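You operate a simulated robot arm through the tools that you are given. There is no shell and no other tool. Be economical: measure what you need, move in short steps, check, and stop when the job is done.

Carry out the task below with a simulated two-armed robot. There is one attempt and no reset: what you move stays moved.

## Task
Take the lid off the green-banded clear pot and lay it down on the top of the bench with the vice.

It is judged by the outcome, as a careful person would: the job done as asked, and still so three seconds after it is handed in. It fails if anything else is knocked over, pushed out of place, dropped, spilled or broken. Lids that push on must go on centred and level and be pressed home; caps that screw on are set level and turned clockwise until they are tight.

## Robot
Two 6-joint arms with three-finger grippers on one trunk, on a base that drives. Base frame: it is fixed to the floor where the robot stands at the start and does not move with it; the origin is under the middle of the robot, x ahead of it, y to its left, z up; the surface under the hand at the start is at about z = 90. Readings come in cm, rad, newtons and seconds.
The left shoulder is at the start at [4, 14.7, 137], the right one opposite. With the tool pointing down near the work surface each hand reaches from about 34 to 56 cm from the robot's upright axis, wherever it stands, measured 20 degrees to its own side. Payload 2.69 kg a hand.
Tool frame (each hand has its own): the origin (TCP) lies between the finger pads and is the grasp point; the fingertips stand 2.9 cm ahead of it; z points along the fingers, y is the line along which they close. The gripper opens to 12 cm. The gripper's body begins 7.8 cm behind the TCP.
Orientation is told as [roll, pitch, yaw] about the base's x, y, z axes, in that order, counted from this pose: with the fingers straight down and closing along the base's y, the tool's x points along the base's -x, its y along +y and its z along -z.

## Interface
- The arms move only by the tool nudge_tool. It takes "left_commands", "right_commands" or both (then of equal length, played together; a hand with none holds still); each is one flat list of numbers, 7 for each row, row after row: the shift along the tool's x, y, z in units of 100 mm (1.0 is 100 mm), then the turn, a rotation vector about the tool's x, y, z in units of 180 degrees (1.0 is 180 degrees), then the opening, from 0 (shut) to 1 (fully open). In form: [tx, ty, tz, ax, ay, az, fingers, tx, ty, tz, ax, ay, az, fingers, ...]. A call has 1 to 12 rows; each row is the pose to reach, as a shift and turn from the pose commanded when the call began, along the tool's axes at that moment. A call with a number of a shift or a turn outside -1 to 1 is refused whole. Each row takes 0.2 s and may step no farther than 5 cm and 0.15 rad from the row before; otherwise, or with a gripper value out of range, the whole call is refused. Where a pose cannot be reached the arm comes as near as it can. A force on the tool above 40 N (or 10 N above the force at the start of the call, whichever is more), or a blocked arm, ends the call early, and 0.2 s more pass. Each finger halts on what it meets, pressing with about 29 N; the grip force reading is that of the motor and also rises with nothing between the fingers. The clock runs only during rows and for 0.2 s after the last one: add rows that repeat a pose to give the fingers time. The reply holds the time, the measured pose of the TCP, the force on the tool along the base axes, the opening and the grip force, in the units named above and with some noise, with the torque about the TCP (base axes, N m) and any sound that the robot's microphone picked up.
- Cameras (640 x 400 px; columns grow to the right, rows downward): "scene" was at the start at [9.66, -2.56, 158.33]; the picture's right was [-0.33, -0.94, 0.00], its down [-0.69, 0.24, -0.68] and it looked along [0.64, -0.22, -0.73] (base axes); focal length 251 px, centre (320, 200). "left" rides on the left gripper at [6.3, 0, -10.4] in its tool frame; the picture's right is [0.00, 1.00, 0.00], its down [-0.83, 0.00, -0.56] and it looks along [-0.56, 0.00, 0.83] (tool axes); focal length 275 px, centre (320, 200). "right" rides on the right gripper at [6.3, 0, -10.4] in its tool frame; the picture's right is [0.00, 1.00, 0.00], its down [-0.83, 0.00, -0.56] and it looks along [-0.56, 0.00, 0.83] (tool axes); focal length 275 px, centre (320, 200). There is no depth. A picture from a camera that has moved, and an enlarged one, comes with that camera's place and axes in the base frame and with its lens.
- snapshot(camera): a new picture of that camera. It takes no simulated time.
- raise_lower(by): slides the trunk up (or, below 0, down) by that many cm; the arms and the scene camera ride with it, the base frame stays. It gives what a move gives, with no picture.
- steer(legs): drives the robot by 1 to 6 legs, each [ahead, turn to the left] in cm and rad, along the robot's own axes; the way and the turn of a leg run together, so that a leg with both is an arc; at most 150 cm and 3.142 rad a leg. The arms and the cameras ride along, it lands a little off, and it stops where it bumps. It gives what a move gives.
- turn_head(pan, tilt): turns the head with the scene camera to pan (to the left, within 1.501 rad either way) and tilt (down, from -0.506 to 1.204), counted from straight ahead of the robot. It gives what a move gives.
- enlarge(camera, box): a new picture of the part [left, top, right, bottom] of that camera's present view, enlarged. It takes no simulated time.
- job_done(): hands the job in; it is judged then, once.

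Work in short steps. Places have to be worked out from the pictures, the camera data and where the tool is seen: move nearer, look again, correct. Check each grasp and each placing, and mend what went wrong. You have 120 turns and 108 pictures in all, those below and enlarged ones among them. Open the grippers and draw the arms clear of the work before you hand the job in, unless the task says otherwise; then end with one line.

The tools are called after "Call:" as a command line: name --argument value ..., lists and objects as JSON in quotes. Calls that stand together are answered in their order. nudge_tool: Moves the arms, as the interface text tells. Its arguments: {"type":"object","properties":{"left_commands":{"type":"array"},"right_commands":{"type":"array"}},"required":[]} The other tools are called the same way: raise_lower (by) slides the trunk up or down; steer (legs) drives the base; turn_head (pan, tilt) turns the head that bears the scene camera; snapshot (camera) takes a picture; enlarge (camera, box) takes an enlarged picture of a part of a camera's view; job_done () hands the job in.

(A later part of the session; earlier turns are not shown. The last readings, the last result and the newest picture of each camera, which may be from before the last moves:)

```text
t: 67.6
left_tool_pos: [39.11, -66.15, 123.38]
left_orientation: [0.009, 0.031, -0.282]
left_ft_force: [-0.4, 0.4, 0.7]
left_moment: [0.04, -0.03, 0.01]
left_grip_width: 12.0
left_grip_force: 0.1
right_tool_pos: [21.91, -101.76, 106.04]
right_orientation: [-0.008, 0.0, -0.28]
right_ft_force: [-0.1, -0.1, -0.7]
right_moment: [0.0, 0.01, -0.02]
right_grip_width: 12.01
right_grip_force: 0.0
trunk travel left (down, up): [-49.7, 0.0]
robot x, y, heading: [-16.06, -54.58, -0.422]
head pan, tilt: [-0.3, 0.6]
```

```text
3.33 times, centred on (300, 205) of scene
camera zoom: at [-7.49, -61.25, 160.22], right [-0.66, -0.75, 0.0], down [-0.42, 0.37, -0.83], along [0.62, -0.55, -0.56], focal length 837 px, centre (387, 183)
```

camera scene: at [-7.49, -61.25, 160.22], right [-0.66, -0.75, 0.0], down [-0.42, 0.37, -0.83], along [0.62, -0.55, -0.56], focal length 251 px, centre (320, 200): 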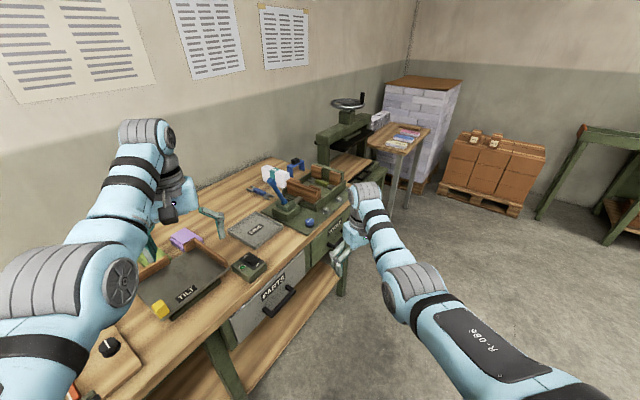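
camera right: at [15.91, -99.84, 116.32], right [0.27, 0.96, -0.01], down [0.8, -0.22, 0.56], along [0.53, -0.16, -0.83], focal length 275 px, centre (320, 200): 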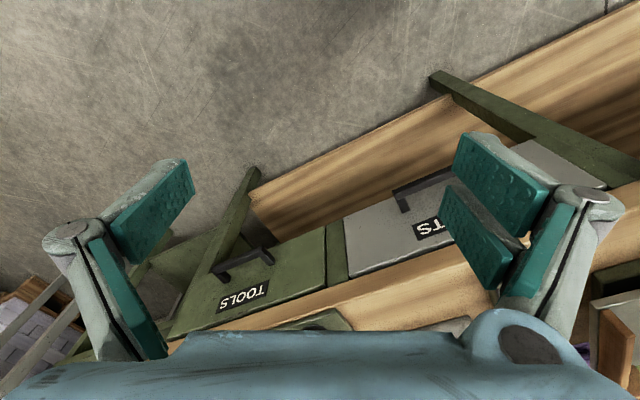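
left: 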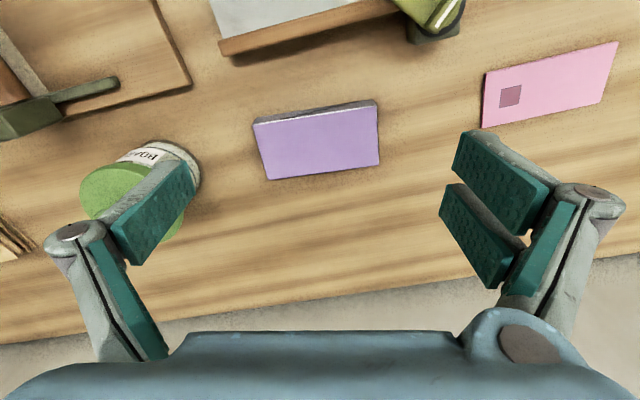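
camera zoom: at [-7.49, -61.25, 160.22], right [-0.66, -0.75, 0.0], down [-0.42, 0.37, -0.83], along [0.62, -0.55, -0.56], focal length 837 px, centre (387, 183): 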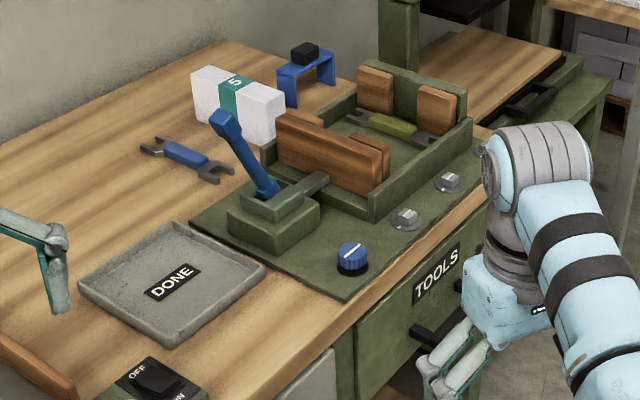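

That is a lever vice with wooden jaws on the main bench, so the lid goes on this bench top, and BOARD looks like the green-banded pot. I return toward the start pose, keeping the hands short of the pot (about (63,-12)).

Call:
steer --legs '[[0, 2.05], [48, 0], [0, -1.63]]'

Call:
turn_head --pan -0.05 --tilt 0.6

Call:
snapshot --camera "scene"

```text
t: 79.3
left_tool_pos: [36.14, 6.04, 123.36]
left_orientation: [0.009, 0.031, 0.144]
left_ft_force: [-0.5, 0.0, 0.0]
left_moment: [-0.06, -0.04, 0.04]
left_grip_width: 11.98
left_grip_force: 0.1
right_tool_pos: [35.09, -33.58, 105.82]
right_orientation: [-0.007, -0.001, 0.147]
right_ft_force: [0.4, -0.6, -0.2]
right_moment: [-0.02, 0.0, 0.01]
right_grip_width: 12.01
right_grip_force: 0.0
trunk travel left (down, up): [-49.7, 0.0]
robot x, y, heading: [-18.81, -6.69, 0.004]
head pan, tilt: [-0.3, 0.6]
```

```text
t: 80.1
left_tool_pos: [36.1, 5.98, 123.34]
left_orientation: [0.009, 0.031, 0.144]
left_ft_force: [-0.8, 0.0, 0.0]
left_moment: [-0.05, 0.01, 0.01]
left_grip_width: 12.02
left_grip_force: 0.2
right_tool_pos: [35.2, -33.61, 105.78]
right_orientation: [-0.007, 0.001, 0.147]
right_ft_force: [0.8, 0.2, 0.0]
right_moment: [-0.01, 0.0, -0.02]
right_grip_width: 12.01
right_grip_force: 0.1
trunk travel left (down, up): [-49.7, 0.0]
robot x, y, heading: [-18.76, -6.46, 0.002]
head pan, tilt: [-0.051, 0.6]
```

```text
69 pictures are left
camera scene: at [-7.9, -6.85, 160.22], right [-0.05, -1.0, 0.0], down [-0.56, 0.03, -0.82], along [0.82, -0.04, -0.57], focal length 251 px, centre (320, 200)
```

scene: 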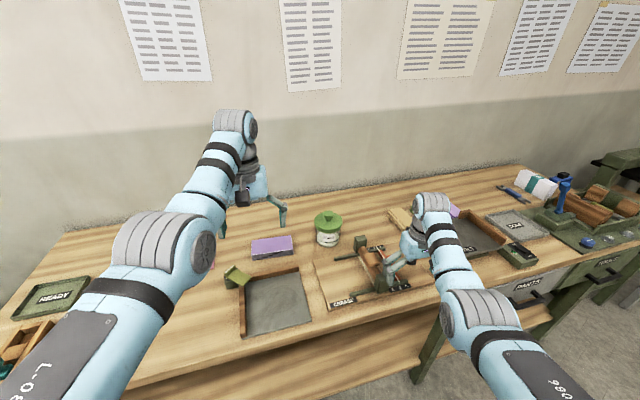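

Call:
enlarge --camera "scene" --box '[300, 200, 356, 256]'

Call:
enlarge --camera "scene" --box '[200, 180, 460, 340]'

```text
7.14 times, centred on (328, 228) of scene
camera zoom: at [-7.9, -6.85, 160.22], right [-0.05, -1.0, 0.0], down [-0.56, 0.03, -0.82], along [0.82, -0.04, -0.57], focal length 1793 px, centre (263, 0)
```

zoom: 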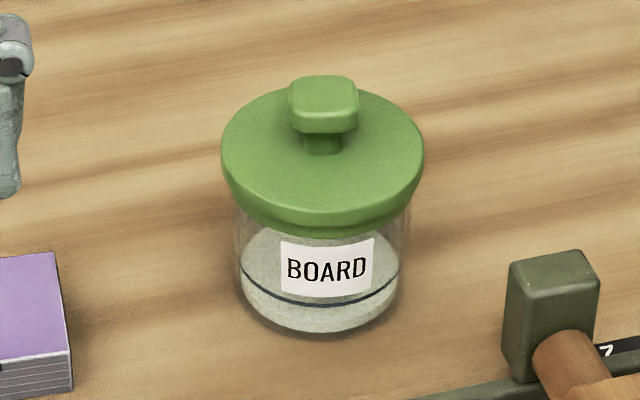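

```text
2.46 times, centred on (330, 260) of scene
camera zoom: at [-7.9, -6.85, 160.22], right [-0.05, -1.0, 0.0], down [-0.56, 0.03, -0.82], along [0.82, -0.04, -0.57], focal length 618 px, centre (295, 52)
```

zoom: 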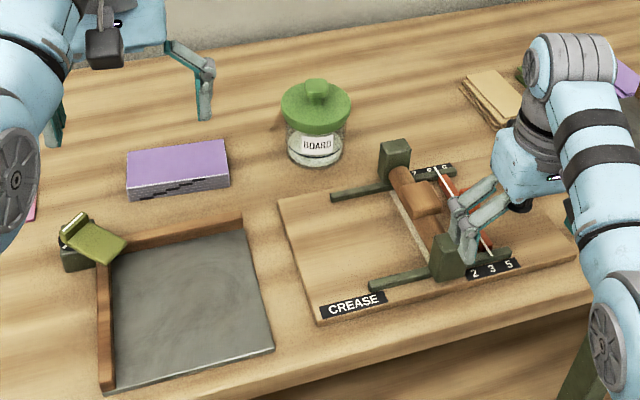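

BOARD's lid has a small square knob; I place the pot centre at about (66,-13.5), lid top z≈100, knob about 102. I bring the robot to about (3,-21) turned right so the left shoulder faces the pot.

Call:
steer --legs '[[0, -0.59], [24, 0], [0, -0.21]]'

Call:
turn_head --pan 0.75 --tilt 0.75

Call:
snapshot --camera "scene"

```text
t: 84.3
left_tool_pos: [48.29, -50.24, 123.38]
left_orientation: [0.01, 0.031, -0.656]
left_ft_force: [-0.3, 0.9, 0.3]
left_moment: [0.03, 0.02, -0.01]
left_grip_width: 12.01
left_grip_force: 0.0
right_tool_pos: [19.24, -77.19, 105.9]
right_orientation: [-0.011, 0.001, -0.656]
right_ft_force: [0.0, 0.4, 0.0]
right_moment: [-0.03, 0.01, -0.02]
right_grip_width: 12.02
right_grip_force: 0.1
trunk travel left (down, up): [-49.7, 0.0]
robot x, y, heading: [0.77, -19.79, -0.799]
head pan, tilt: [-0.051, 0.6]
```

```text
t: 85.4
left_tool_pos: [48.0, -50.41, 123.24]
left_orientation: [0.01, 0.032, -0.657]
left_ft_force: [-0.1, 1.3, -0.6]
left_moment: [-0.03, -0.01, 0.05]
left_grip_width: 11.98
left_grip_force: 0.1
right_tool_pos: [19.02, -77.42, 105.82]
right_orientation: [-0.006, 0.0, -0.653]
right_ft_force: [0.1, -0.3, 0.5]
right_moment: [0.03, -0.03, -0.01]
right_grip_width: 11.99
right_grip_force: 0.1
trunk travel left (down, up): [-49.7, 0.0]
robot x, y, heading: [0.61, -19.47, -0.804]
head pan, tilt: [0.75, 0.75]
```

```text
66 pictures are left
camera scene: at [10.64, -21.53, 158.93], right [-0.05, -1.0, 0.0], down [-0.68, 0.03, -0.73], along [0.73, -0.04, -0.68], focal length 251 px, centre (320, 200)
```

scene: 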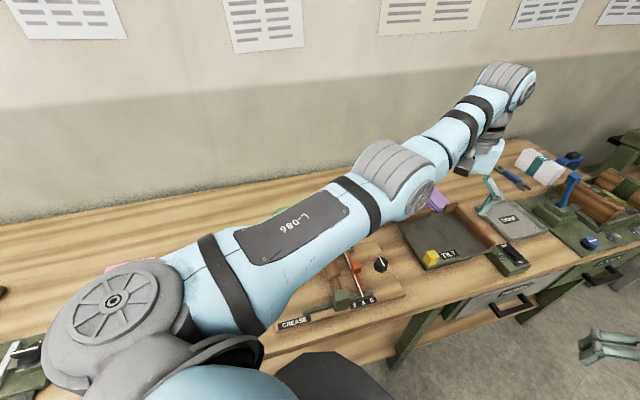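

The left arm points at the vice end; the pot lies to its left. I swing the hand left toward the pot while squaring its yaw with the bench and half closing the fingers.

Call:
nudge_tool --left_commands '[0.06, 0.25, 0, 0, 0, -0.042, 0.6, 0.12, 0.5, 0, 0, 0, -0.084, 0.6, 0.18, 0.75, 0, 0, 0, -0.126, 0.6, 0.24, 1, 0, 0, 0, -0.168, 0.6, 0.24, 1, 0, 0, 0, -0.209, 0.6]'

```text
t: 86.6
left_tool_pos: [55.51, -44.42, 123.61]
left_orientation: [0.028, 0.021, 0.002]
left_ft_force: [0.8, -0.2, -0.3]
left_moment: [0.01, -0.02, -0.02]
left_grip_width: 7.2
left_grip_force: 0.2
left hand out of reach, approached as far as the arm can: row 1, 2, 3, 4, 5
right_tool_pos: [19.06, -77.35, 105.86]
right_orientation: [-0.007, 0.0, -0.652]
right_ft_force: [-0.6, 0.2, 0.2]
right_moment: [-0.01, 0.0, -0.03]
right_grip_width: 11.99
right_grip_force: 0.1
trunk travel left (down, up): [-49.7, 0.0]
robot x, y, heading: [0.7, -19.59, -0.798]
head pan, tilt: [0.75, 0.75]
```

The hand is stretched at its height limit; now I go left, a bit back and lower, staying above lid height.

Call:
nudge_tool --left_commands '[0.2, 0.25, 0.1, 0, 0, 0, 0.6, 0.3, 0.5, 0.2, 0, 0, 0, 0.6, 0.3, 0.75, 0.3, 0, 0, 0, 0.6, 0.3, 1, 0.4, 0, 0, 0, 0.6]'

Call:
nudge_tool --left_commands '[0, 0.25, 0, 0, 0, 0, 0.6, 0, 0.5, 0, 0, 0, 0, 0.6, 0, 0.75, 0, 0, 0, 0, 0.6, 0, 1, 0, 0, 0, 0, 0.6]'

```text
t: 87.6
left_tool_pos: [58.76, -40.67, 120.52]
left_orientation: [0.026, 0.021, 0.0]
left_ft_force: [-0.5, 0.4, 0.5]
left_moment: [-0.01, 0.02, 0.0]
left_grip_width: 7.2
left_grip_force: 0.0
left hand out of reach, approached as far as the arm can: row 1, 2, 3, 4
right_tool_pos: [19.15, -77.37, 105.84]
right_orientation: [-0.009, 0.0, -0.654]
right_ft_force: [-1.0, 1.4, -0.4]
right_moment: [-0.02, -0.01, 0.03]
right_grip_width: 12.01
right_grip_force: 0.1
trunk travel left (down, up): [-49.7, 0.0]
robot x, y, heading: [0.69, -19.34, -0.797]
head pan, tilt: [0.75, 0.75]
```

```text
t: 88.6
left_tool_pos: [63.44, -34.16, 120.88]
left_orientation: [0.025, 0.02, -0.001]
left_ft_force: [-0.6, 0.1, 0.2]
left_moment: [-0.01, -0.02, -0.01]
left_grip_width: 7.18
left_grip_force: 0.0
left hand out of reach, approached as far as the arm can: row 1, 2, 3, 4
right_tool_pos: [19.05, -77.3, 105.83]
right_orientation: [-0.006, 0.0, -0.656]
right_ft_force: [0.7, 0.7, 0.4]
right_moment: [0.0, 0.03, 0.02]
right_grip_width: 12.0
right_grip_force: 0.0
trunk travel left (down, up): [-49.7, 0.0]
robot x, y, heading: [0.43, -19.74, -0.8]
head pan, tilt: [0.75, 0.75]
```

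The hand hugs an outer shell and can't come in at this height. I'll lower it about 7 cm (tips stay over everything) while commanding it towards a point just short of the pot.

Call:
nudge_tool --left_commands '[-0.3, 0, 0.2, 0, 0, 0, 0.6, -0.6, 0, 0.4, 0, 0, 0, 0.6, -0.9, 0, 0.6, 0, 0, 0, 0.6, -0.9, 0, 0.7, 0, 0, 0, 0.6]'

Call:
snapshot --camera "left"

```text
t: 89.6
left_tool_pos: [65.72, -32.2, 115.23]
left_orientation: [0.026, 0.021, 0.0]
left_ft_force: [-0.7, 0.4, -0.2]
left_moment: [0.0, 0.05, 0.04]
left_grip_width: 7.21
left_grip_force: 0.2
left hand out of reach, approached as far as the arm can: row 1, 2, 3, 4
right_tool_pos: [19.17, -77.47, 105.95]
right_orientation: [-0.008, 0.001, -0.652]
right_ft_force: [-0.4, 0.5, -0.6]
right_moment: [0.02, -0.02, 0.02]
right_grip_width: 11.99
right_grip_force: 0.0
trunk travel left (down, up): [-49.7, 0.0]
robot x, y, heading: [0.84, -19.79, -0.798]
head pan, tilt: [0.75, 0.75]
```

```text
65 pictures are left
camera left: at [59.55, -32.44, 125.82], right [0.01, 1.0, 0.03], down [0.84, -0.02, 0.54], along [0.54, 0.02, -0.84], focal length 275 px, centre (320, 200)
```

left: 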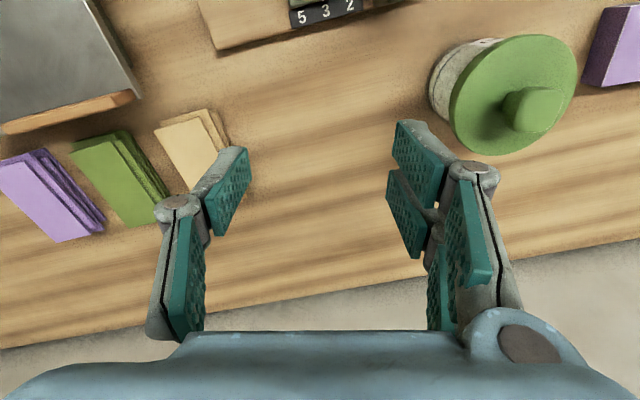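

The pot's knob is confirmed at about (66,-13.3). I hold the same command a moment to see whether the arm is still converging.

Call:
nudge_tool --left_commands '[0, 0, 0, 0, 0, 0, 0.6, 0, 0, 0, 0, 0, 0, 0.6]'

```text
t: 90.2
left_tool_pos: [65.84, -32.21, 115.32]
left_orientation: [0.025, 0.018, 0.0]
left_ft_force: [0.0, 0.2, -0.6]
left_moment: [0.0, -0.02, -0.03]
left_grip_width: 7.19
left_grip_force: 0.0
right_tool_pos: [19.18, -77.34, 105.88]
right_orientation: [-0.005, -0.001, -0.654]
right_ft_force: [-0.4, -0.2, 1.0]
right_moment: [0.03, -0.01, -0.01]
right_grip_width: 11.98
right_grip_force: 0.0
trunk travel left (down, up): [-49.7, 0.0]
robot x, y, heading: [0.81, -19.54, -0.802]
head pan, tilt: [0.75, 0.75]
```

The arm has settled and the command is rebased, so the shell just depends on height. I move left towards the pot at this height.

Call:
nudge_tool --left_commands '[0, 0.25, 0.1, 0, 0, 0, 0.6, 0, 0.5, 0.2, 0, 0, 0, 0.6, 0, 0.75, 0.2, 0, 0, 0, 0.6, 0, 1, 0.2, 0, 0, 0, 0.6]'

```text
t: 91.2
left_tool_pos: [66.9, -22.52, 113.05]
left_orientation: [0.026, 0.021, 0.0]
left_ft_force: [-0.9, 0.1, -0.6]
left_moment: [-0.02, 0.01, -0.01]
left_grip_width: 7.2
left_grip_force: 0.1
left hand out of reach, approached as far as the arm can: row 3, 4
right_tool_pos: [19.07, -77.28, 105.9]
right_orientation: [-0.007, 0.0, -0.655]
right_ft_force: [-0.3, 0.7, 0.2]
right_moment: [-0.05, 0.01, 0.01]
right_grip_width: 11.97
right_grip_force: 0.1
trunk travel left (down, up): [-49.7, 0.0]
robot x, y, heading: [0.92, -19.58, -0.798]
head pan, tilt: [0.75, 0.75]
```

Now further left over the pot, tips still about 3 cm above the knob, levelling the small tilt.

Call:
nudge_tool --left_commands '[0, 0.25, 0.1, 0.004, -0.0035, 0, 0.6, 0, 0.5, 0.2, 0.0083, -0.0067, 0, 0.6, 0.05, 0.75, 0.3, 0.0083, -0.0067, 0, 0.6, 0.08, 0.92, 0.3, 0.0083, -0.0067, 0, 0.6]'

Call:
snapshot --camera "left"

Call:
snapshot --camera "scene"

```text
t: 92.2
left_tool_pos: [66.06, -13.35, 110.26]
left_orientation: [0.0, -0.001, -0.001]
left_ft_force: [-0.2, -0.6, 0.8]
left_moment: [-0.01, 0.01, 0.0]
left_grip_width: 7.2
left_grip_force: 0.2
right_tool_pos: [19.03, -77.3, 105.85]
right_orientation: [-0.008, 0.001, -0.655]
right_ft_force: [0.4, 0.5, 0.4]
right_moment: [0.0, 0.04, 0.0]
right_grip_width: 11.96
right_grip_force: 0.0
trunk travel left (down, up): [-49.7, 0.0]
robot x, y, heading: [0.84, -19.95, -0.794]
head pan, tilt: [0.75, 0.75]
```

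```text
64 pictures are left
camera left: at [59.64, -13.26, 120.76], right [0.01, 1.0, 0.0], down [0.83, 0.0, 0.56], along [0.56, 0.0, -0.83], focal length 275 px, centre (320, 200)
```

left: 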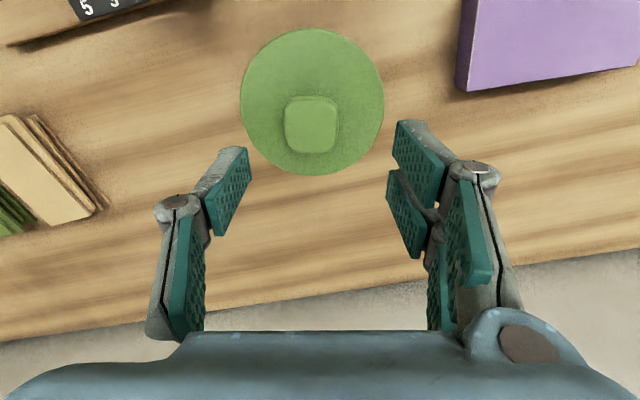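

```text
63 pictures are left
camera scene: at [10.65, -21.43, 158.93], right [-0.05, -1.0, 0.0], down [-0.68, 0.03, -0.73], along [0.73, -0.04, -0.68], focal length 251 px, centre (320, 200)
```

scene: 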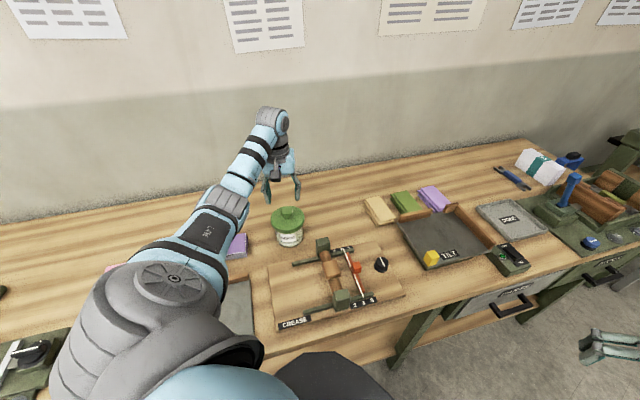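

The hand is over the lid; the knob centre looks about 0.5 cm toward -y and -x of the TCP. I correct and descend 6 cm slowly, fingers straddling the knob.

Call:
nudge_tool --left_commands '[0.03, -0.05, 0.15, 0, 0, 0, 0.6, 0.04, -0.05, 0.3, 0, 0, 0, 0.6, 0.04, -0.05, 0.45, 0, 0, 0, 0.6, 0.04, -0.05, 0.55, 0, 0, 0, 0.6]'

Call:
snapshot --camera "left"

Call:
enlarge --camera "scene" --box '[240, 160, 340, 260]'

```text
t: 93.2
left_tool_pos: [65.75, -13.76, 104.77]
left_orientation: [0.002, -0.002, 0.001]
left_ft_force: [0.8, 0.4, 0.1]
left_moment: [-0.01, -0.02, 0.01]
left_grip_width: 7.18
left_grip_force: 0.1
right_tool_pos: [19.21, -77.45, 105.89]
right_orientation: [-0.007, -0.001, -0.653]
right_ft_force: [1.0, 0.3, -0.6]
right_moment: [0.01, 0.04, -0.04]
right_grip_width: 12.01
right_grip_force: 0.1
trunk travel left (down, up): [-49.7, 0.0]
robot x, y, heading: [0.7, -19.67, -0.8]
head pan, tilt: [0.75, 0.75]
```

```text
62 pictures are left
camera left: at [59.27, -13.81, 115.22], right [0.01, 1.0, 0.0], down [0.83, 0.0, 0.56], along [0.56, 0.0, -0.83], focal length 275 px, centre (320, 200)
```

left: 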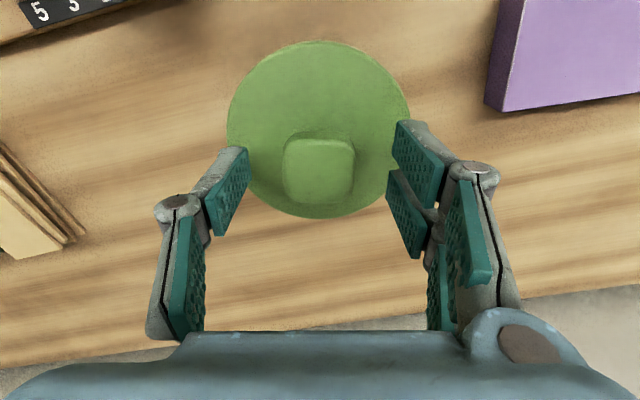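

```text
4.00 times, centred on (290, 210) of scene
camera zoom: at [10.7, -21.5, 158.93], right [-0.05, -1.0, 0.0], down [-0.68, 0.03, -0.73], along [0.73, -0.04, -0.68], focal length 1004 px, centre (440, 160)
```

zoom: 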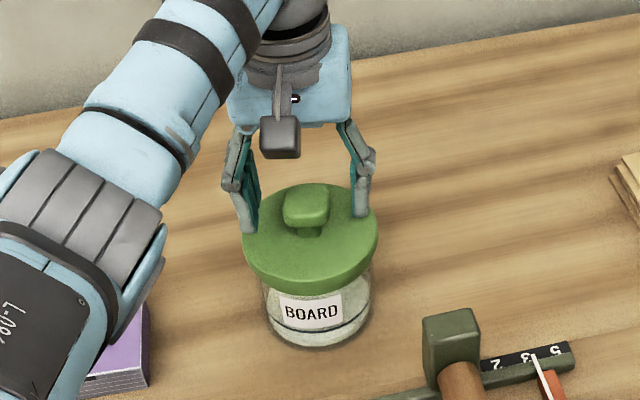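

Triangulated knob top: (65.5,-13.9,103), 3.5 cm wide. The tips are at about 101.9; I go down 2 cm more in small steps, then close on the knob.

Call:
nudge_tool --left_commands '[0.02, -0.01, 0.06, 0, 0, 0, 0.6, 0.02, -0.01, 0.12, 0, 0, 0, 0.6, 0.02, -0.01, 0.18, 0, 0, 0, 0.6, 0.02, -0.01, 0.2, 0, 0, 0, 0.6]'

Call:
enlarge --camera "scene" --box '[260, 175, 320, 235]'

```text
t: 94.2
left_tool_pos: [65.53, -13.8, 102.75]
left_orientation: [0.001, -0.002, 0.001]
left_ft_force: [-0.4, 0.5, 0.2]
left_moment: [0.03, 0.01, 0.01]
left_grip_width: 7.2
left_grip_force: 0.1
right_tool_pos: [19.05, -77.29, 105.83]
right_orientation: [-0.008, 0.0, -0.655]
right_ft_force: [-0.1, -0.6, 0.5]
right_moment: [0.01, 0.0, 0.01]
right_grip_width: 11.98
right_grip_force: 0.1
trunk travel left (down, up): [-49.7, 0.0]
robot x, y, heading: [0.55, -19.94, -0.8]
head pan, tilt: [0.75, 0.75]
```

```text
6.67 times, centred on (290, 205) of scene
camera zoom: at [10.67, -21.48, 158.93], right [-0.05, -1.0, 0.0], down [-0.68, 0.03, -0.73], along [0.73, -0.04, -0.68], focal length 1674 px, centre (520, 167)
```

zoom: 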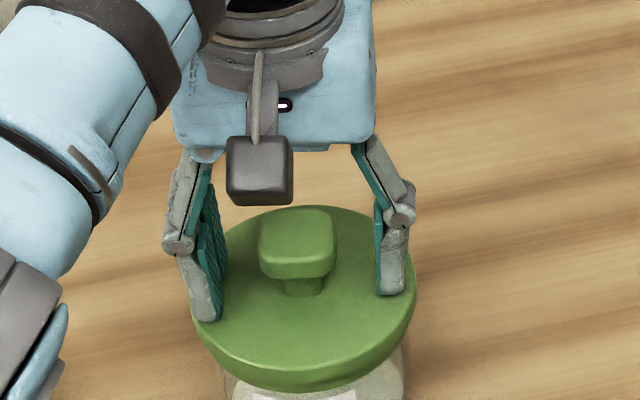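

The tips are just above the lid plate on either side of the knob, no contact force. I close on the knob.

Call:
nudge_tool --left_commands '[0, 0, 0, 0, 0, 0, 0.35, 0, 0, 0, 0, 0, 0, 0.2, 0, 0, 0, 0, 0, 0, 0, 0, 0, 0, 0, 0, 0, 0]'

Call:
enlarge --camera "scene" --box '[260, 175, 320, 235]'

```text
t: 95.2
left_tool_pos: [65.42, -13.86, 102.84]
left_orientation: [0.001, -0.001, 0.002]
left_ft_force: [1.5, 0.1, 6.0]
left_moment: [0.01, -0.09, -0.08]
left_grip_width: 3.35
left_grip_force: 28.5
right_tool_pos: [18.99, -77.5, 105.81]
right_orientation: [-0.006, -0.002, -0.656]
right_ft_force: [0.3, -0.3, 0.3]
right_moment: [0.03, -0.04, -0.02]
right_grip_width: 11.99
right_grip_force: 0.0
trunk travel left (down, up): [-49.7, 0.0]
robot x, y, heading: [0.85, -19.62, -0.797]
head pan, tilt: [0.75, 0.75]
```

```text
6.67 times, centred on (290, 205) of scene
camera zoom: at [10.58, -21.51, 158.94], right [-0.05, -1.0, 0.0], down [-0.68, 0.03, -0.73], along [0.73, -0.04, -0.68], focal length 1674 px, centre (520, 167)
```

zoom: 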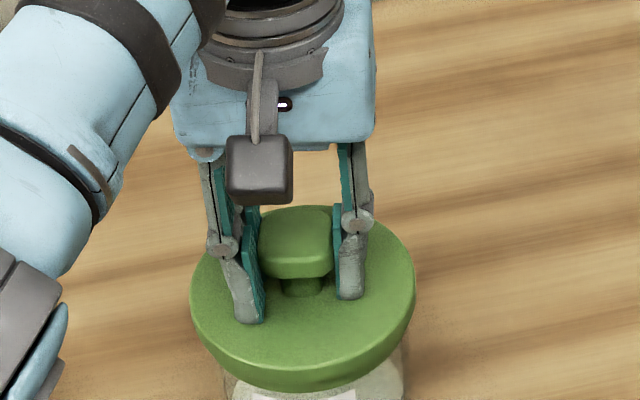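

The knob is gripped (3.35 cm, 28 N). I lift slowly 2 cm and check whether the pot stays.

Call:
nudge_tool --left_commands '[0, 0, -0.03, 0, 0, 0, 0, 0, 0, -0.06, 0, 0, 0, 0, 0, 0, -0.1, 0, 0, 0, 0, 0, 0, -0.15, 0, 0, 0, 0]'

Call:
enlarge --camera "scene" --box '[240, 170, 340, 270]'

```text
t: 96.2
left_tool_pos: [65.4, -13.85, 104.25]
left_orientation: [0.001, 0.0, 0.0]
left_ft_force: [0.1, 0.4, -0.7]
left_moment: [-0.02, -0.03, 0.02]
left_grip_width: 3.36
left_grip_force: 29.2
right_tool_pos: [19.1, -77.35, 105.93]
right_orientation: [-0.006, 0.0, -0.651]
right_ft_force: [0.2, -0.6, -0.8]
right_moment: [-0.01, -0.04, 0.0]
right_grip_width: 11.99
right_grip_force: 0.1
trunk travel left (down, up): [-49.7, 0.0]
robot x, y, heading: [1.03, -19.61, -0.799]
head pan, tilt: [0.75, 0.75]
heard: snap
```

```text
4.00 times, centred on (290, 220) of scene
camera zoom: at [10.7, -21.48, 158.93], right [-0.05, -1.0, 0.0], down [-0.68, 0.03, -0.73], along [0.73, -0.04, -0.68], focal length 1004 px, centre (440, 120)
```

zoom: 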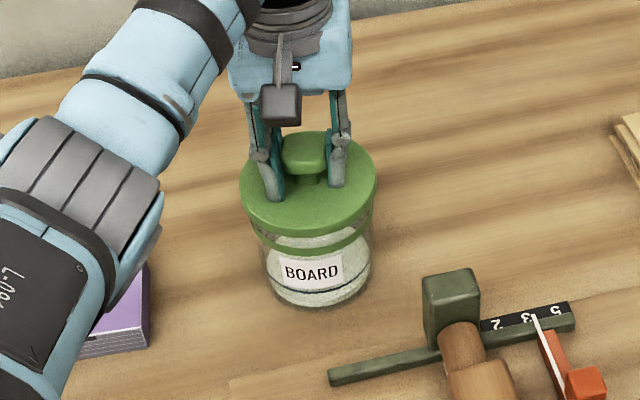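

A snap: the lid came free, revealing a green band round the pot's rim, so it is the right pot, and it stayed put. I lift to about 110.

Call:
nudge_tool --left_commands '[0, 0, -0.15, 0, 0, 0, 0, 0, 0, -0.3, 0, 0, 0, 0, 0, 0, -0.45, 0, 0, 0, 0, 0, 0, -0.58, 0, 0, 0, 0]'

Call:
snapshot --camera "scene"

Call:
snapshot --camera "left"

```text
t: 97.2
left_tool_pos: [65.6, -13.76, 109.99]
left_orientation: [0.0, -0.001, 0.0]
left_ft_force: [-0.6, -0.4, 0.0]
left_moment: [0.04, 0.04, 0.02]
left_grip_width: 3.35
left_grip_force: 28.6
left hand out of reach, approached as far as the arm can: row 4
right_tool_pos: [18.96, -77.34, 105.81]
right_orientation: [-0.008, 0.0, -0.655]
right_ft_force: [0.2, 0.4, 0.4]
right_moment: [-0.03, -0.01, -0.02]
right_grip_width: 12.01
right_grip_force: 0.1
trunk travel left (down, up): [-49.7, 0.0]
robot x, y, heading: [1.25, -19.74, -0.795]
head pan, tilt: [0.75, 0.75]
```

```text
57 pictures are left
camera scene: at [10.67, -21.49, 158.93], right [-0.05, -1.0, 0.0], down [-0.68, 0.03, -0.73], along [0.73, -0.04, -0.68], focal length 251 px, centre (320, 200)
```

scene: 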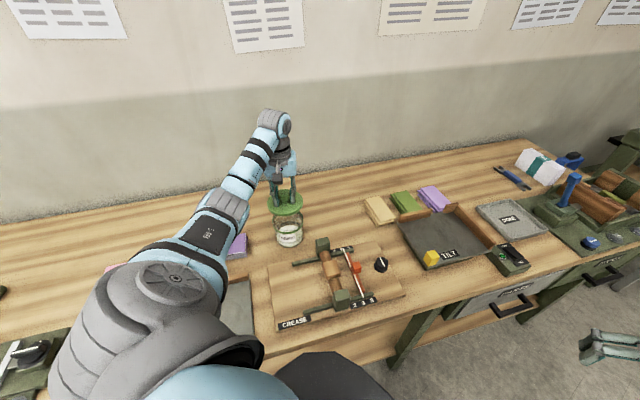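

```text
56 pictures are left
camera left: at [59.18, -13.76, 120.33], right [0.01, 1.0, 0.0], down [0.83, 0.0, 0.56], along [0.56, 0.0, -0.83], focal length 275 px, centre (320, 200)
```

left: 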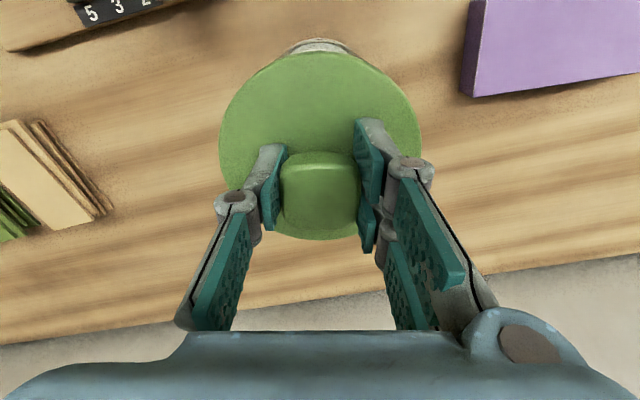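

Lid is held well above the rim. There's free bench at about (69.5,-28.5), right of the pot and behind the crease jig; I swing the base right by 0.23 rad to bring the lid there.

Call:
steer --legs '[[0, -0.23]]'

Call:
snapshot --camera "left"

Call:
snapshot --camera "scene"

```text
t: 98.4
left_tool_pos: [65.34, -28.68, 109.87]
left_orientation: [-0.001, -0.002, -0.232]
left_ft_force: [0.4, 0.3, -1.1]
left_moment: [-0.02, 0.02, 0.01]
left_grip_width: 3.34
left_grip_force: 29.2
right_tool_pos: [5.47, -79.92, 105.95]
right_orientation: [-0.008, 0.0, -0.886]
right_ft_force: [0.3, 0.1, -0.5]
right_moment: [-0.08, -0.03, -0.01]
right_grip_width: 12.01
right_grip_force: 0.0
trunk travel left (down, up): [-49.7, 0.0]
robot x, y, heading: [0.41, -19.73, -1.032]
head pan, tilt: [0.75, 0.75]
```

```text
55 pictures are left
camera left: at [59.13, -27.22, 120.24], right [0.23, 0.97, 0.0], down [0.81, -0.19, 0.56], along [0.54, -0.13, -0.83], focal length 275 px, centre (320, 200)
```

left: 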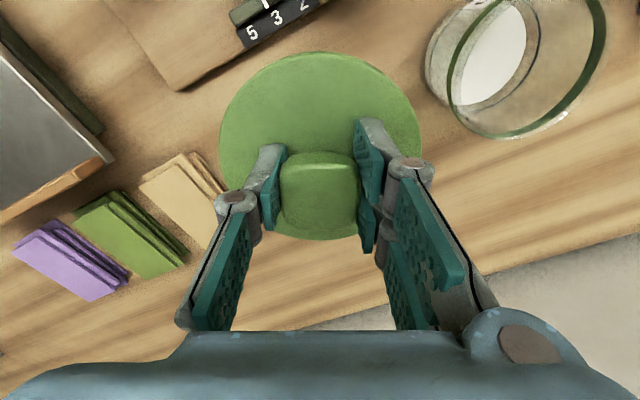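

```text
54 pictures are left
camera scene: at [10.16, -23.54, 158.92], right [-0.28, -0.96, 0.0], down [-0.66, 0.19, -0.73], along [0.7, -0.2, -0.68], focal length 251 px, centre (320, 200)
```

scene: 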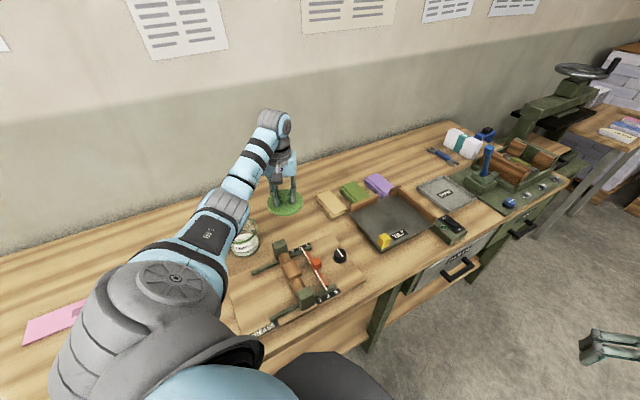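

Pot undisturbed, lid over free bench. I push out 4 cm and descend to about 99.

Call:
nudge_tool --left_commands '[-0.2, 0.03, 0.15, 0, 0, 0, 0, -0.4, 0.06, 0.3, 0, 0, 0, 0, -0.4, 0.06, 0.5, 0, 0, 0, 0, -0.4, 0.06, 0.7, 0, 0, 0, 0, -0.4, 0.06, 0.9, 0, 0, 0, 0, -0.4, 0.06, 1.0, 0, 0, 0, 0]'

Call:
snapshot --camera "left"

Call:
enlarge --camera "scene" --box '[220, 140, 360, 280]'

```text
t: 99.8
left_tool_pos: [69.23, -29.05, 99.75]
left_orientation: [0.001, -0.001, -0.233]
left_ft_force: [-1.7, 0.4, 0.6]
left_moment: [0.02, 0.02, -0.01]
left_grip_width: 3.32
left_grip_force: 29.2
right_tool_pos: [5.41, -80.0, 105.91]
right_orientation: [-0.009, -0.001, -0.884]
right_ft_force: [-0.1, -0.6, 1.4]
right_moment: [-0.03, 0.01, 0.02]
right_grip_width: 12.0
right_grip_force: 0.1
trunk travel left (down, up): [-49.7, 0.0]
robot x, y, heading: [0.68, -19.95, -1.029]
head pan, tilt: [0.75, 0.75]
```

```text
53 pictures are left
camera left: at [63.03, -27.65, 110.3], right [0.23, 0.97, 0.0], down [0.81, -0.19, 0.56], along [0.54, -0.13, -0.83], focal length 275 px, centre (320, 200)
```

left: 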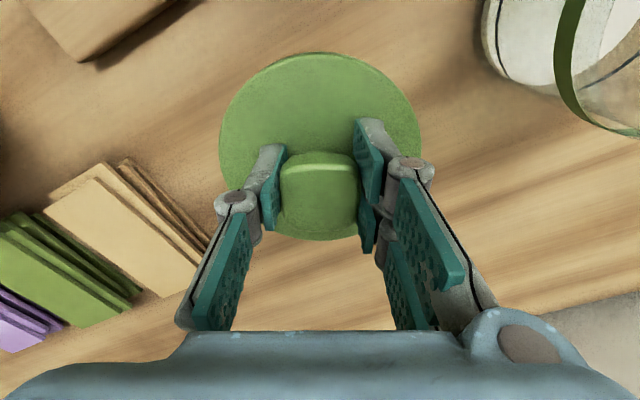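

```text
2.86 times, centred on (290, 210) of scene
camera zoom: at [10.04, -23.68, 158.93], right [-0.28, -0.96, 0.0], down [-0.66, 0.19, -0.73], along [0.7, -0.2, -0.68], focal length 717 px, centre (406, 171)
```

zoom: 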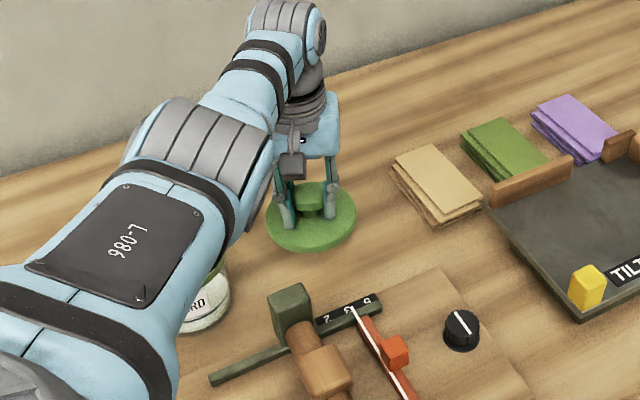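

Clear all round. I descend in fine steps until contact with the bench shows up in the force.

Call:
nudge_tool --left_commands '[0, 0, 0.15, 0, 0, 0, 0, 0, 0, 0.3, 0, 0, 0, 0, 0, 0, 0.35, 0, 0, 0, 0, 0, 0, 0.4, 0, 0, 0, 0]'

```text
t: 100.8
left_tool_pos: [68.38, -29.25, 96.6]
left_orientation: [-0.001, -0.002, -0.233]
left_ft_force: [0.0, 0.5, -0.3]
left_moment: [0.0, 0.02, 0.01]
left_grip_width: 3.36
left_grip_force: 29.0
left hand out of reach, approached as far as the arm can: row 2, 3, 4
right_tool_pos: [5.43, -79.95, 105.9]
right_orientation: [-0.008, -0.001, -0.884]
right_ft_force: [0.0, -0.6, -0.3]
right_moment: [0.02, -0.01, 0.0]
right_grip_width: 12.01
right_grip_force: 0.1
trunk travel left (down, up): [-49.7, 0.0]
robot x, y, heading: [0.63, -19.84, -1.032]
head pan, tilt: [0.75, 0.75]
```

At the reach limit; I lower the trunk instead, bringing the lid down straight.

Call:
raise_lower --by -0.8

Call:
enlarge --camera "scene" --box '[250, 170, 320, 240]'

```text
t: 101.4
left_tool_pos: [68.33, -29.1, 95.83]
left_orientation: [-0.001, -0.003, -0.232]
left_ft_force: [0.6, -0.6, -0.1]
left_moment: [0.0, 0.0, -0.02]
left_grip_width: 3.33
left_grip_force: 29.3
right_tool_pos: [5.46, -80.02, 105.01]
right_orientation: [-0.007, 0.001, -0.885]
right_ft_force: [0.0, 0.3, 0.3]
right_moment: [-0.02, 0.01, -0.03]
right_grip_width: 11.98
right_grip_force: 0.0
trunk travel left (down, up): [-48.9, 0.8]
robot x, y, heading: [0.97, -19.91, -1.032]
head pan, tilt: [0.75, 0.75]
```

```text
5.71 times, centred on (285, 205) of scene
camera zoom: at [10.04, -23.68, 158.15], right [-0.28, -0.96, 0.0], down [-0.66, 0.19, -0.73], along [0.7, -0.2, -0.68], focal length 1435 px, centre (520, 171)
```

zoom: 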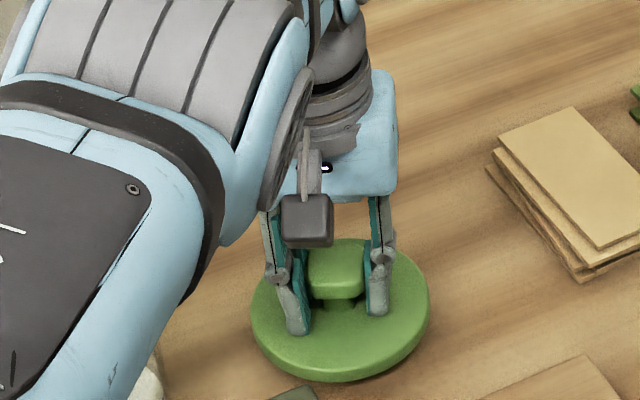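

No contact yet; lower further in small bits.

Call:
raise_lower --by -0.4

Call:
raise_lower --by -0.3

```text
t: 101.9
left_tool_pos: [68.27, -29.24, 95.41]
left_orientation: [0.001, -0.003, -0.232]
left_ft_force: [-0.2, 0.1, -1.4]
left_moment: [-0.02, -0.02, 0.0]
left_grip_width: 3.33
left_grip_force: 29.1
right_tool_pos: [5.38, -80.03, 104.73]
right_orientation: [-0.007, -0.001, -0.886]
right_ft_force: [0.3, 0.8, 1.1]
right_moment: [0.04, 0.0, -0.02]
right_grip_width: 12.02
right_grip_force: 0.0
trunk travel left (down, up): [-48.5, 1.2]
robot x, y, heading: [0.88, -19.53, -1.029]
head pan, tilt: [0.75, 0.75]
```

```text
t: 102.5
left_tool_pos: [68.36, -29.26, 95.11]
left_orientation: [0.001, -0.001, -0.233]
left_ft_force: [0.6, -0.4, -0.3]
left_moment: [0.03, 0.0, -0.02]
left_grip_width: 3.36
left_grip_force: 29.1
right_tool_pos: [5.41, -79.9, 104.37]
right_orientation: [-0.008, 0.001, -0.885]
right_ft_force: [-0.9, 0.2, 0.2]
right_moment: [0.02, 0.0, 0.01]
right_grip_width: 12.0
right_grip_force: 0.2
trunk travel left (down, up): [-48.2, 1.5]
robot x, y, heading: [1.06, -19.42, -1.029]
head pan, tilt: [0.75, 0.75]
```

Still no contact; continue.

Call:
raise_lower --by -0.3

Call:
raise_lower --by -0.3

Call:
enlarge --camera "scene" --box '[250, 170, 320, 240]'

```text
t: 103.0
left_tool_pos: [68.39, -29.11, 94.93]
left_orientation: [-0.002, -0.003, -0.233]
left_ft_force: [-0.3, 0.0, 0.4]
left_moment: [-0.01, -0.02, -0.02]
left_grip_width: 3.33
left_grip_force: 28.8
right_tool_pos: [5.37, -80.08, 104.1]
right_orientation: [-0.008, 0.0, -0.884]
right_ft_force: [-0.2, -0.3, 0.6]
right_moment: [-0.01, 0.0, -0.02]
right_grip_width: 12.0
right_grip_force: 0.1
trunk travel left (down, up): [-47.9, 1.8]
robot x, y, heading: [0.82, -19.89, -1.029]
head pan, tilt: [0.75, 0.75]
```

```text
t: 103.5
left_tool_pos: [68.24, -29.25, 94.64]
left_orientation: [-0.001, -0.001, -0.23]
left_ft_force: [0.7, 0.1, -0.8]
left_moment: [0.0, 0.01, 0.01]
left_grip_width: 3.31
left_grip_force: 29.0
right_tool_pos: [5.35, -80.12, 103.81]
right_orientation: [-0.008, 0.0, -0.884]
right_ft_force: [0.5, -0.7, 0.8]
right_moment: [0.0, -0.03, -0.01]
right_grip_width: 11.99
right_grip_force: 0.1
trunk travel left (down, up): [-47.6, 2.1]
robot x, y, heading: [0.99, -19.48, -1.03]
head pan, tilt: [0.75, 0.75]
```

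```text
5.71 times, centred on (285, 205) of scene
camera zoom: at [10.02, -23.67, 156.92], right [-0.28, -0.96, 0.0], down [-0.66, 0.19, -0.73], along [0.7, -0.2, -0.68], focal length 1435 px, centre (520, 171)
```

zoom: 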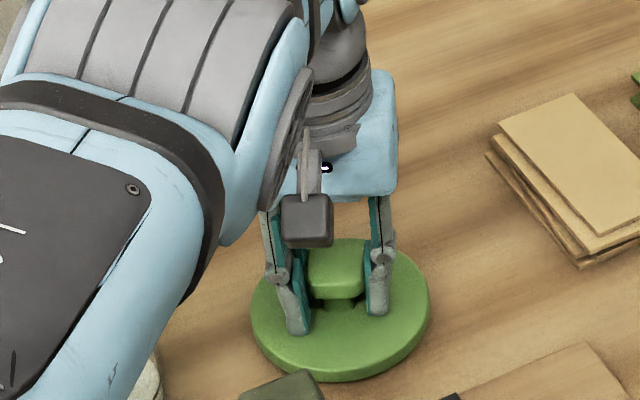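

Shadow says it's nearly down. Continue in 0.3 cm steps.

Call:
raise_lower --by -0.3

Call:
raise_lower --by -0.3

```text
t: 104.0
left_tool_pos: [68.27, -29.22, 94.33]
left_orientation: [0.0, -0.002, -0.231]
left_ft_force: [-0.2, 0.8, 0.1]
left_moment: [-0.01, -0.02, 0.02]
left_grip_width: 3.35
left_grip_force: 29.7
right_tool_pos: [5.39, -80.09, 103.57]
right_orientation: [-0.009, 0.002, -0.884]
right_ft_force: [-0.1, -0.5, 0.2]
right_moment: [0.02, 0.01, 0.01]
right_grip_width: 12.01
right_grip_force: 0.1
trunk travel left (down, up): [-47.3, 2.4]
robot x, y, heading: [0.88, -19.84, -1.032]
head pan, tilt: [0.75, 0.75]
```

```text
t: 104.5
left_tool_pos: [68.38, -29.21, 93.95]
left_orientation: [0.0, -0.002, -0.234]
left_ft_force: [0.8, 0.0, -0.8]
left_moment: [-0.02, 0.0, 0.01]
left_grip_width: 3.31
left_grip_force: 28.7
right_tool_pos: [5.37, -79.98, 103.23]
right_orientation: [-0.006, 0.0, -0.884]
right_ft_force: [0.5, -0.2, 0.5]
right_moment: [0.0, 0.02, 0.01]
right_grip_width: 11.98
right_grip_force: 0.0
trunk travel left (down, up): [-47.0, 2.7]
robot x, y, heading: [0.56, -19.68, -1.028]
head pan, tilt: [0.75, 0.75]
```

Still free; continue with 0.2–0.3 cm steps.

Call:
raise_lower --by -0.3

Call:
snapshot --camera "left"

Call:
enlarge --camera "scene" --box '[260, 180, 310, 230]'

```text
t: 105.0
left_tool_pos: [68.16, -29.18, 93.92]
left_orientation: [-0.003, -0.005, -0.231]
left_ft_force: [2.7, 0.3, 15.9]
left_moment: [0.29, 0.55, -0.09]
left_grip_width: 3.34
left_grip_force: 29.1
right_tool_pos: [5.18, -79.95, 103.01]
right_orientation: [-0.007, -0.002, -0.885]
right_ft_force: [-0.2, -0.3, -0.4]
right_moment: [-0.01, 0.0, 0.04]
right_grip_width: 11.95
right_grip_force: 0.1
trunk travel left (down, up): [-46.7, 3.0]
robot x, y, heading: [0.48, -19.47, -1.028]
head pan, tilt: [0.75, 0.75]
```

```text
49 pictures are left
camera left: at [61.97, -27.75, 104.35], right [0.23, 0.97, 0.0], down [0.81, -0.19, 0.56], along [0.54, -0.13, -0.83], focal length 275 px, centre (320, 200)
```

left: 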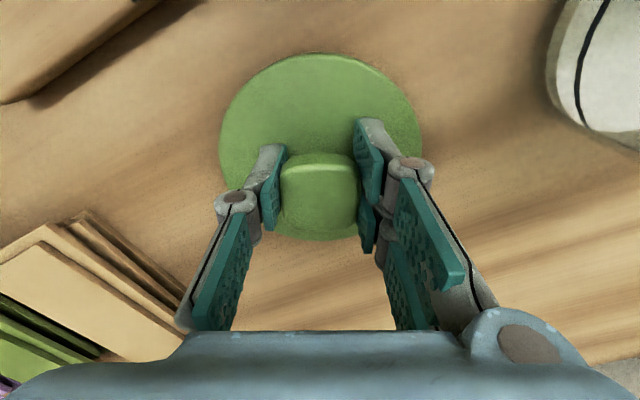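

```text
8.00 times, centred on (285, 205) of scene
camera zoom: at [9.77, -23.62, 156.06], right [-0.28, -0.96, 0.0], down [-0.65, 0.19, -0.73], along [0.7, -0.2, -0.68], focal length 2009 px, centre (600, 160)
```

zoom: 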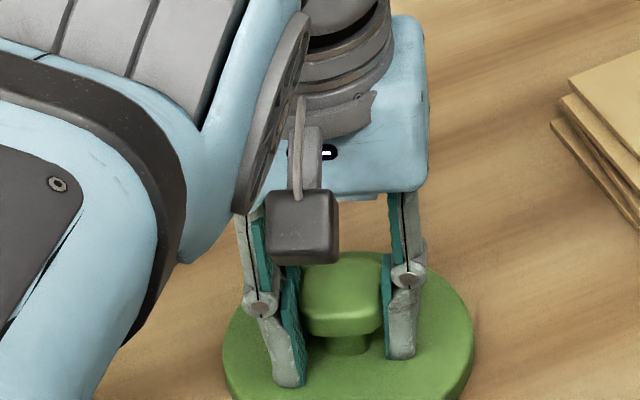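

Contact: 16 N up, lid level on the bench. I ease up 0.2 cm and open the fingers moderately.

Call:
raise_lower --by 0.2

Call:
nudge_tool --left_commands '[0, 0, 0, 0, 0, 0, 0.33, 0, 0, 0, 0, 0, 0, 0.42, 0, 0, 0, 0, 0, 0, 0.5, 0, 0, 0, 0, 0, 0, 0.5]'

Call:
snapshot --camera "left"

```text
t: 105.6
left_tool_pos: [68.25, -29.26, 93.95]
left_orientation: [0.0, -0.002, -0.231]
left_ft_force: [1.2, -0.5, 3.3]
left_moment: [-0.04, -0.21, -0.01]
left_grip_width: 3.38
left_grip_force: 28.9
right_tool_pos: [5.45, -80.04, 103.17]
right_orientation: [-0.006, -0.001, -0.885]
right_ft_force: [0.0, 0.3, -0.1]
right_moment: [-0.01, 0.0, 0.04]
right_grip_width: 12.0
right_grip_force: 0.1
trunk travel left (down, up): [-46.9, 2.8]
robot x, y, heading: [0.72, -20.02, -1.03]
head pan, tilt: [0.75, 0.75]
```

```text
t: 106.6
left_tool_pos: [68.27, -29.19, 93.91]
left_orientation: [0.001, -0.002, -0.232]
left_ft_force: [0.5, 0.2, 0.2]
left_moment: [-0.03, -0.05, 0.02]
left_grip_width: 5.99
left_grip_force: 0.0
right_tool_pos: [5.43, -80.03, 103.09]
right_orientation: [-0.006, 0.001, -0.886]
right_ft_force: [0.3, -0.4, -0.7]
right_moment: [-0.01, -0.04, 0.02]
right_grip_width: 12.01
right_grip_force: 0.0
trunk travel left (down, up): [-46.9, 2.8]
robot x, y, heading: [0.79, -19.93, -1.026]
head pan, tilt: [0.75, 0.75]
```

```text
47 pictures are left
camera left: at [62.06, -27.76, 104.38], right [0.23, 0.97, 0.0], down [0.81, -0.19, 0.56], along [0.54, -0.13, -0.83], focal length 275 px, centre (320, 200)
```

left: 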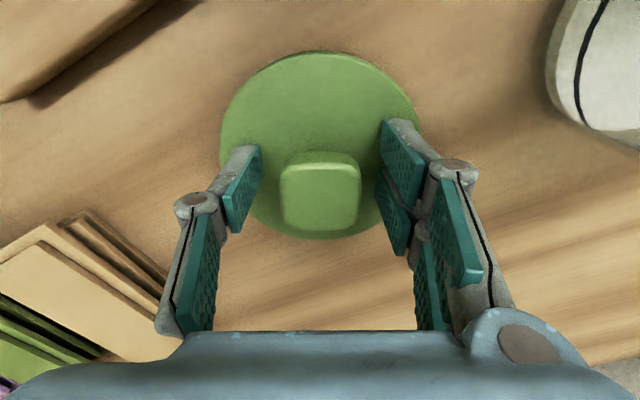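

The knob is free and the lid lies flat. I raise the trunk, then lift the hand clear.

Call:
raise_lower --by 2.8

Call:
nudge_tool --left_commands '[0, 0, -0.25, 0, 0, 0, 0.5, 0, 0, -0.5, 0, 0, 0, 0.5, 0, 0, -0.75, 0, 0, 0, 0.5, 0, 0, -1, 0, 0, 0, 0.5]'

Call:
nudge_tool --left_commands '[0, 0, -0.2, 0, 0, 0, 0.5, 0, 0, -0.4, 0, 0, 0, 0.5, 0, 0, -0.6, 0, 0, 0, 0.5]'

Call:
snapshot --camera "left"

```text
t: 107.3
left_tool_pos: [68.3, -29.24, 96.72]
left_orientation: [0.0, -0.004, -0.232]
left_ft_force: [-0.7, 0.3, -0.4]
left_moment: [0.0, -0.02, -0.01]
left_grip_width: 6.0
left_grip_force: 0.1
right_tool_pos: [5.34, -80.0, 105.84]
right_orientation: [-0.006, 0.001, -0.885]
right_ft_force: [-0.4, -0.4, -0.8]
right_moment: [-0.04, 0.0, 0.0]
right_grip_width: 12.01
right_grip_force: 0.0
trunk travel left (down, up): [-49.7, 0.0]
robot x, y, heading: [0.66, -19.8, -1.034]
head pan, tilt: [0.75, 0.75]
```

```text
t: 108.3
left_tool_pos: [70.54, -30.09, 106.28]
left_orientation: [0.0, 0.0, -0.232]
left_ft_force: [0.4, -0.9, 0.8]
left_moment: [0.02, 0.0, 0.01]
left_grip_width: 6.01
left_grip_force: 0.0
left hand out of reach, approached as far as the arm can: row 1, 2, 3, 4
right_tool_pos: [5.29, -80.0, 105.91]
right_orientation: [-0.008, 0.001, -0.884]
right_ft_force: [-0.1, 0.5, -0.2]
right_moment: [-0.01, 0.02, 0.0]
right_grip_width: 12.01
right_grip_force: 0.0
trunk travel left (down, up): [-49.7, 0.0]
robot x, y, heading: [0.76, -19.96, -1.031]
head pan, tilt: [0.75, 0.75]
```

```text
t: 109.1
left_tool_pos: [71.22, -30.17, 112.3]
left_orientation: [0.0, 0.0, -0.232]
left_ft_force: [0.7, -0.3, 1.0]
left_moment: [0.01, -0.02, -0.01]
left_grip_width: 6.03
left_grip_force: 0.0
left hand out of reach, approached as far as the arm can: row 2, 3
right_tool_pos: [5.28, -79.94, 105.8]
right_orientation: [-0.006, 0.0, -0.885]
right_ft_force: [0.2, 0.3, 1.2]
right_moment: [-0.02, 0.01, 0.0]
right_grip_width: 12.0
right_grip_force: 0.0
trunk travel left (down, up): [-49.7, 0.0]
robot x, y, heading: [0.83, -19.97, -1.026]
head pan, tilt: [0.75, 0.75]
```

```text
46 pictures are left
camera left: at [64.97, -28.76, 122.7], right [0.23, 0.97, 0.0], down [0.81, -0.19, 0.56], along [0.54, -0.13, -0.83], focal length 275 px, centre (320, 200)
```

left: 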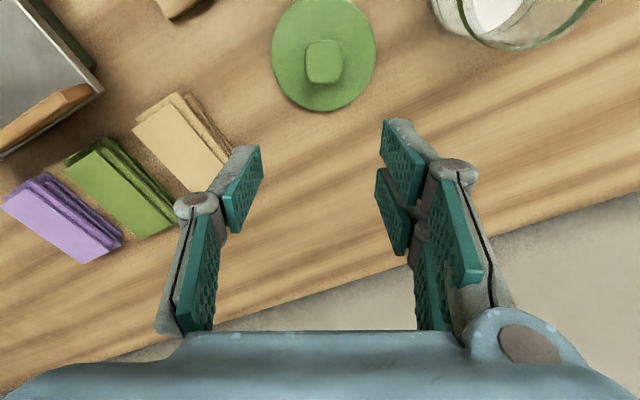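

The lid lies flat with its knob up, clear of everything. I back the robot away a bit and take a final look.

Call:
steer --legs '[[-30, 0]]'

Call:
turn_head --pan 0.6 --tilt 0.65

Call:
snapshot --camera "scene"

```text
t: 111.1
left_tool_pos: [55.94, -4.75, 111.97]
left_orientation: [0.0, 0.001, -0.234]
left_ft_force: [0.7, -0.9, 0.7]
left_moment: [0.03, 0.04, -0.01]
left_grip_width: 5.99
left_grip_force: 0.0
right_tool_pos: [-9.73, -54.52, 105.66]
right_orientation: [-0.007, 0.003, -0.884]
right_ft_force: [0.2, 0.5, -0.1]
right_moment: [0.03, 0.03, -0.01]
right_grip_width: 12.01
right_grip_force: 0.0
trunk travel left (down, up): [-49.7, 0.0]
robot x, y, heading: [-14.4, 5.88, -1.029]
head pan, tilt: [0.75, 0.75]
```

```text
t: 111.8
left_tool_pos: [55.9, -4.57, 112.17]
left_orientation: [0.0, 0.002, -0.231]
left_ft_force: [-0.2, 0.8, 0.2]
left_moment: [-0.01, -0.01, 0.01]
left_grip_width: 6.0
left_grip_force: 0.1
right_tool_pos: [-9.91, -54.49, 105.9]
right_orientation: [-0.006, 0.002, -0.885]
right_ft_force: [-0.2, 0.2, 0.0]
right_moment: [0.02, 0.0, -0.01]
right_grip_width: 12.01
right_grip_force: 0.1
trunk travel left (down, up): [-49.7, 0.0]
robot x, y, heading: [-15.1, 6.23, -1.028]
head pan, tilt: [0.6, 0.649]
```

```text
45 pictures are left
camera scene: at [-5.43, 0.59, 159.78], right [-0.42, -0.91, 0.0], down [-0.55, 0.25, -0.8], along [0.72, -0.33, -0.61], focal length 251 px, centre (320, 200)
```

scene: 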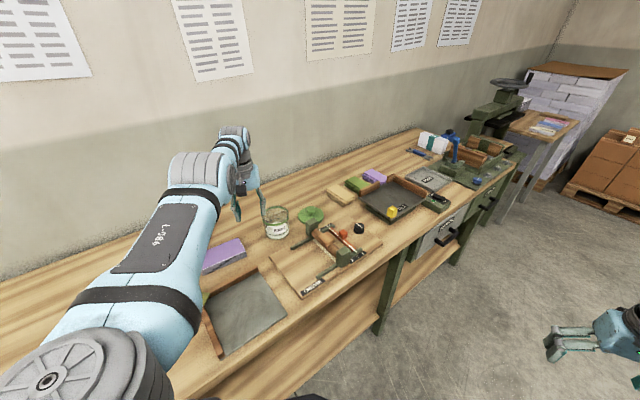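

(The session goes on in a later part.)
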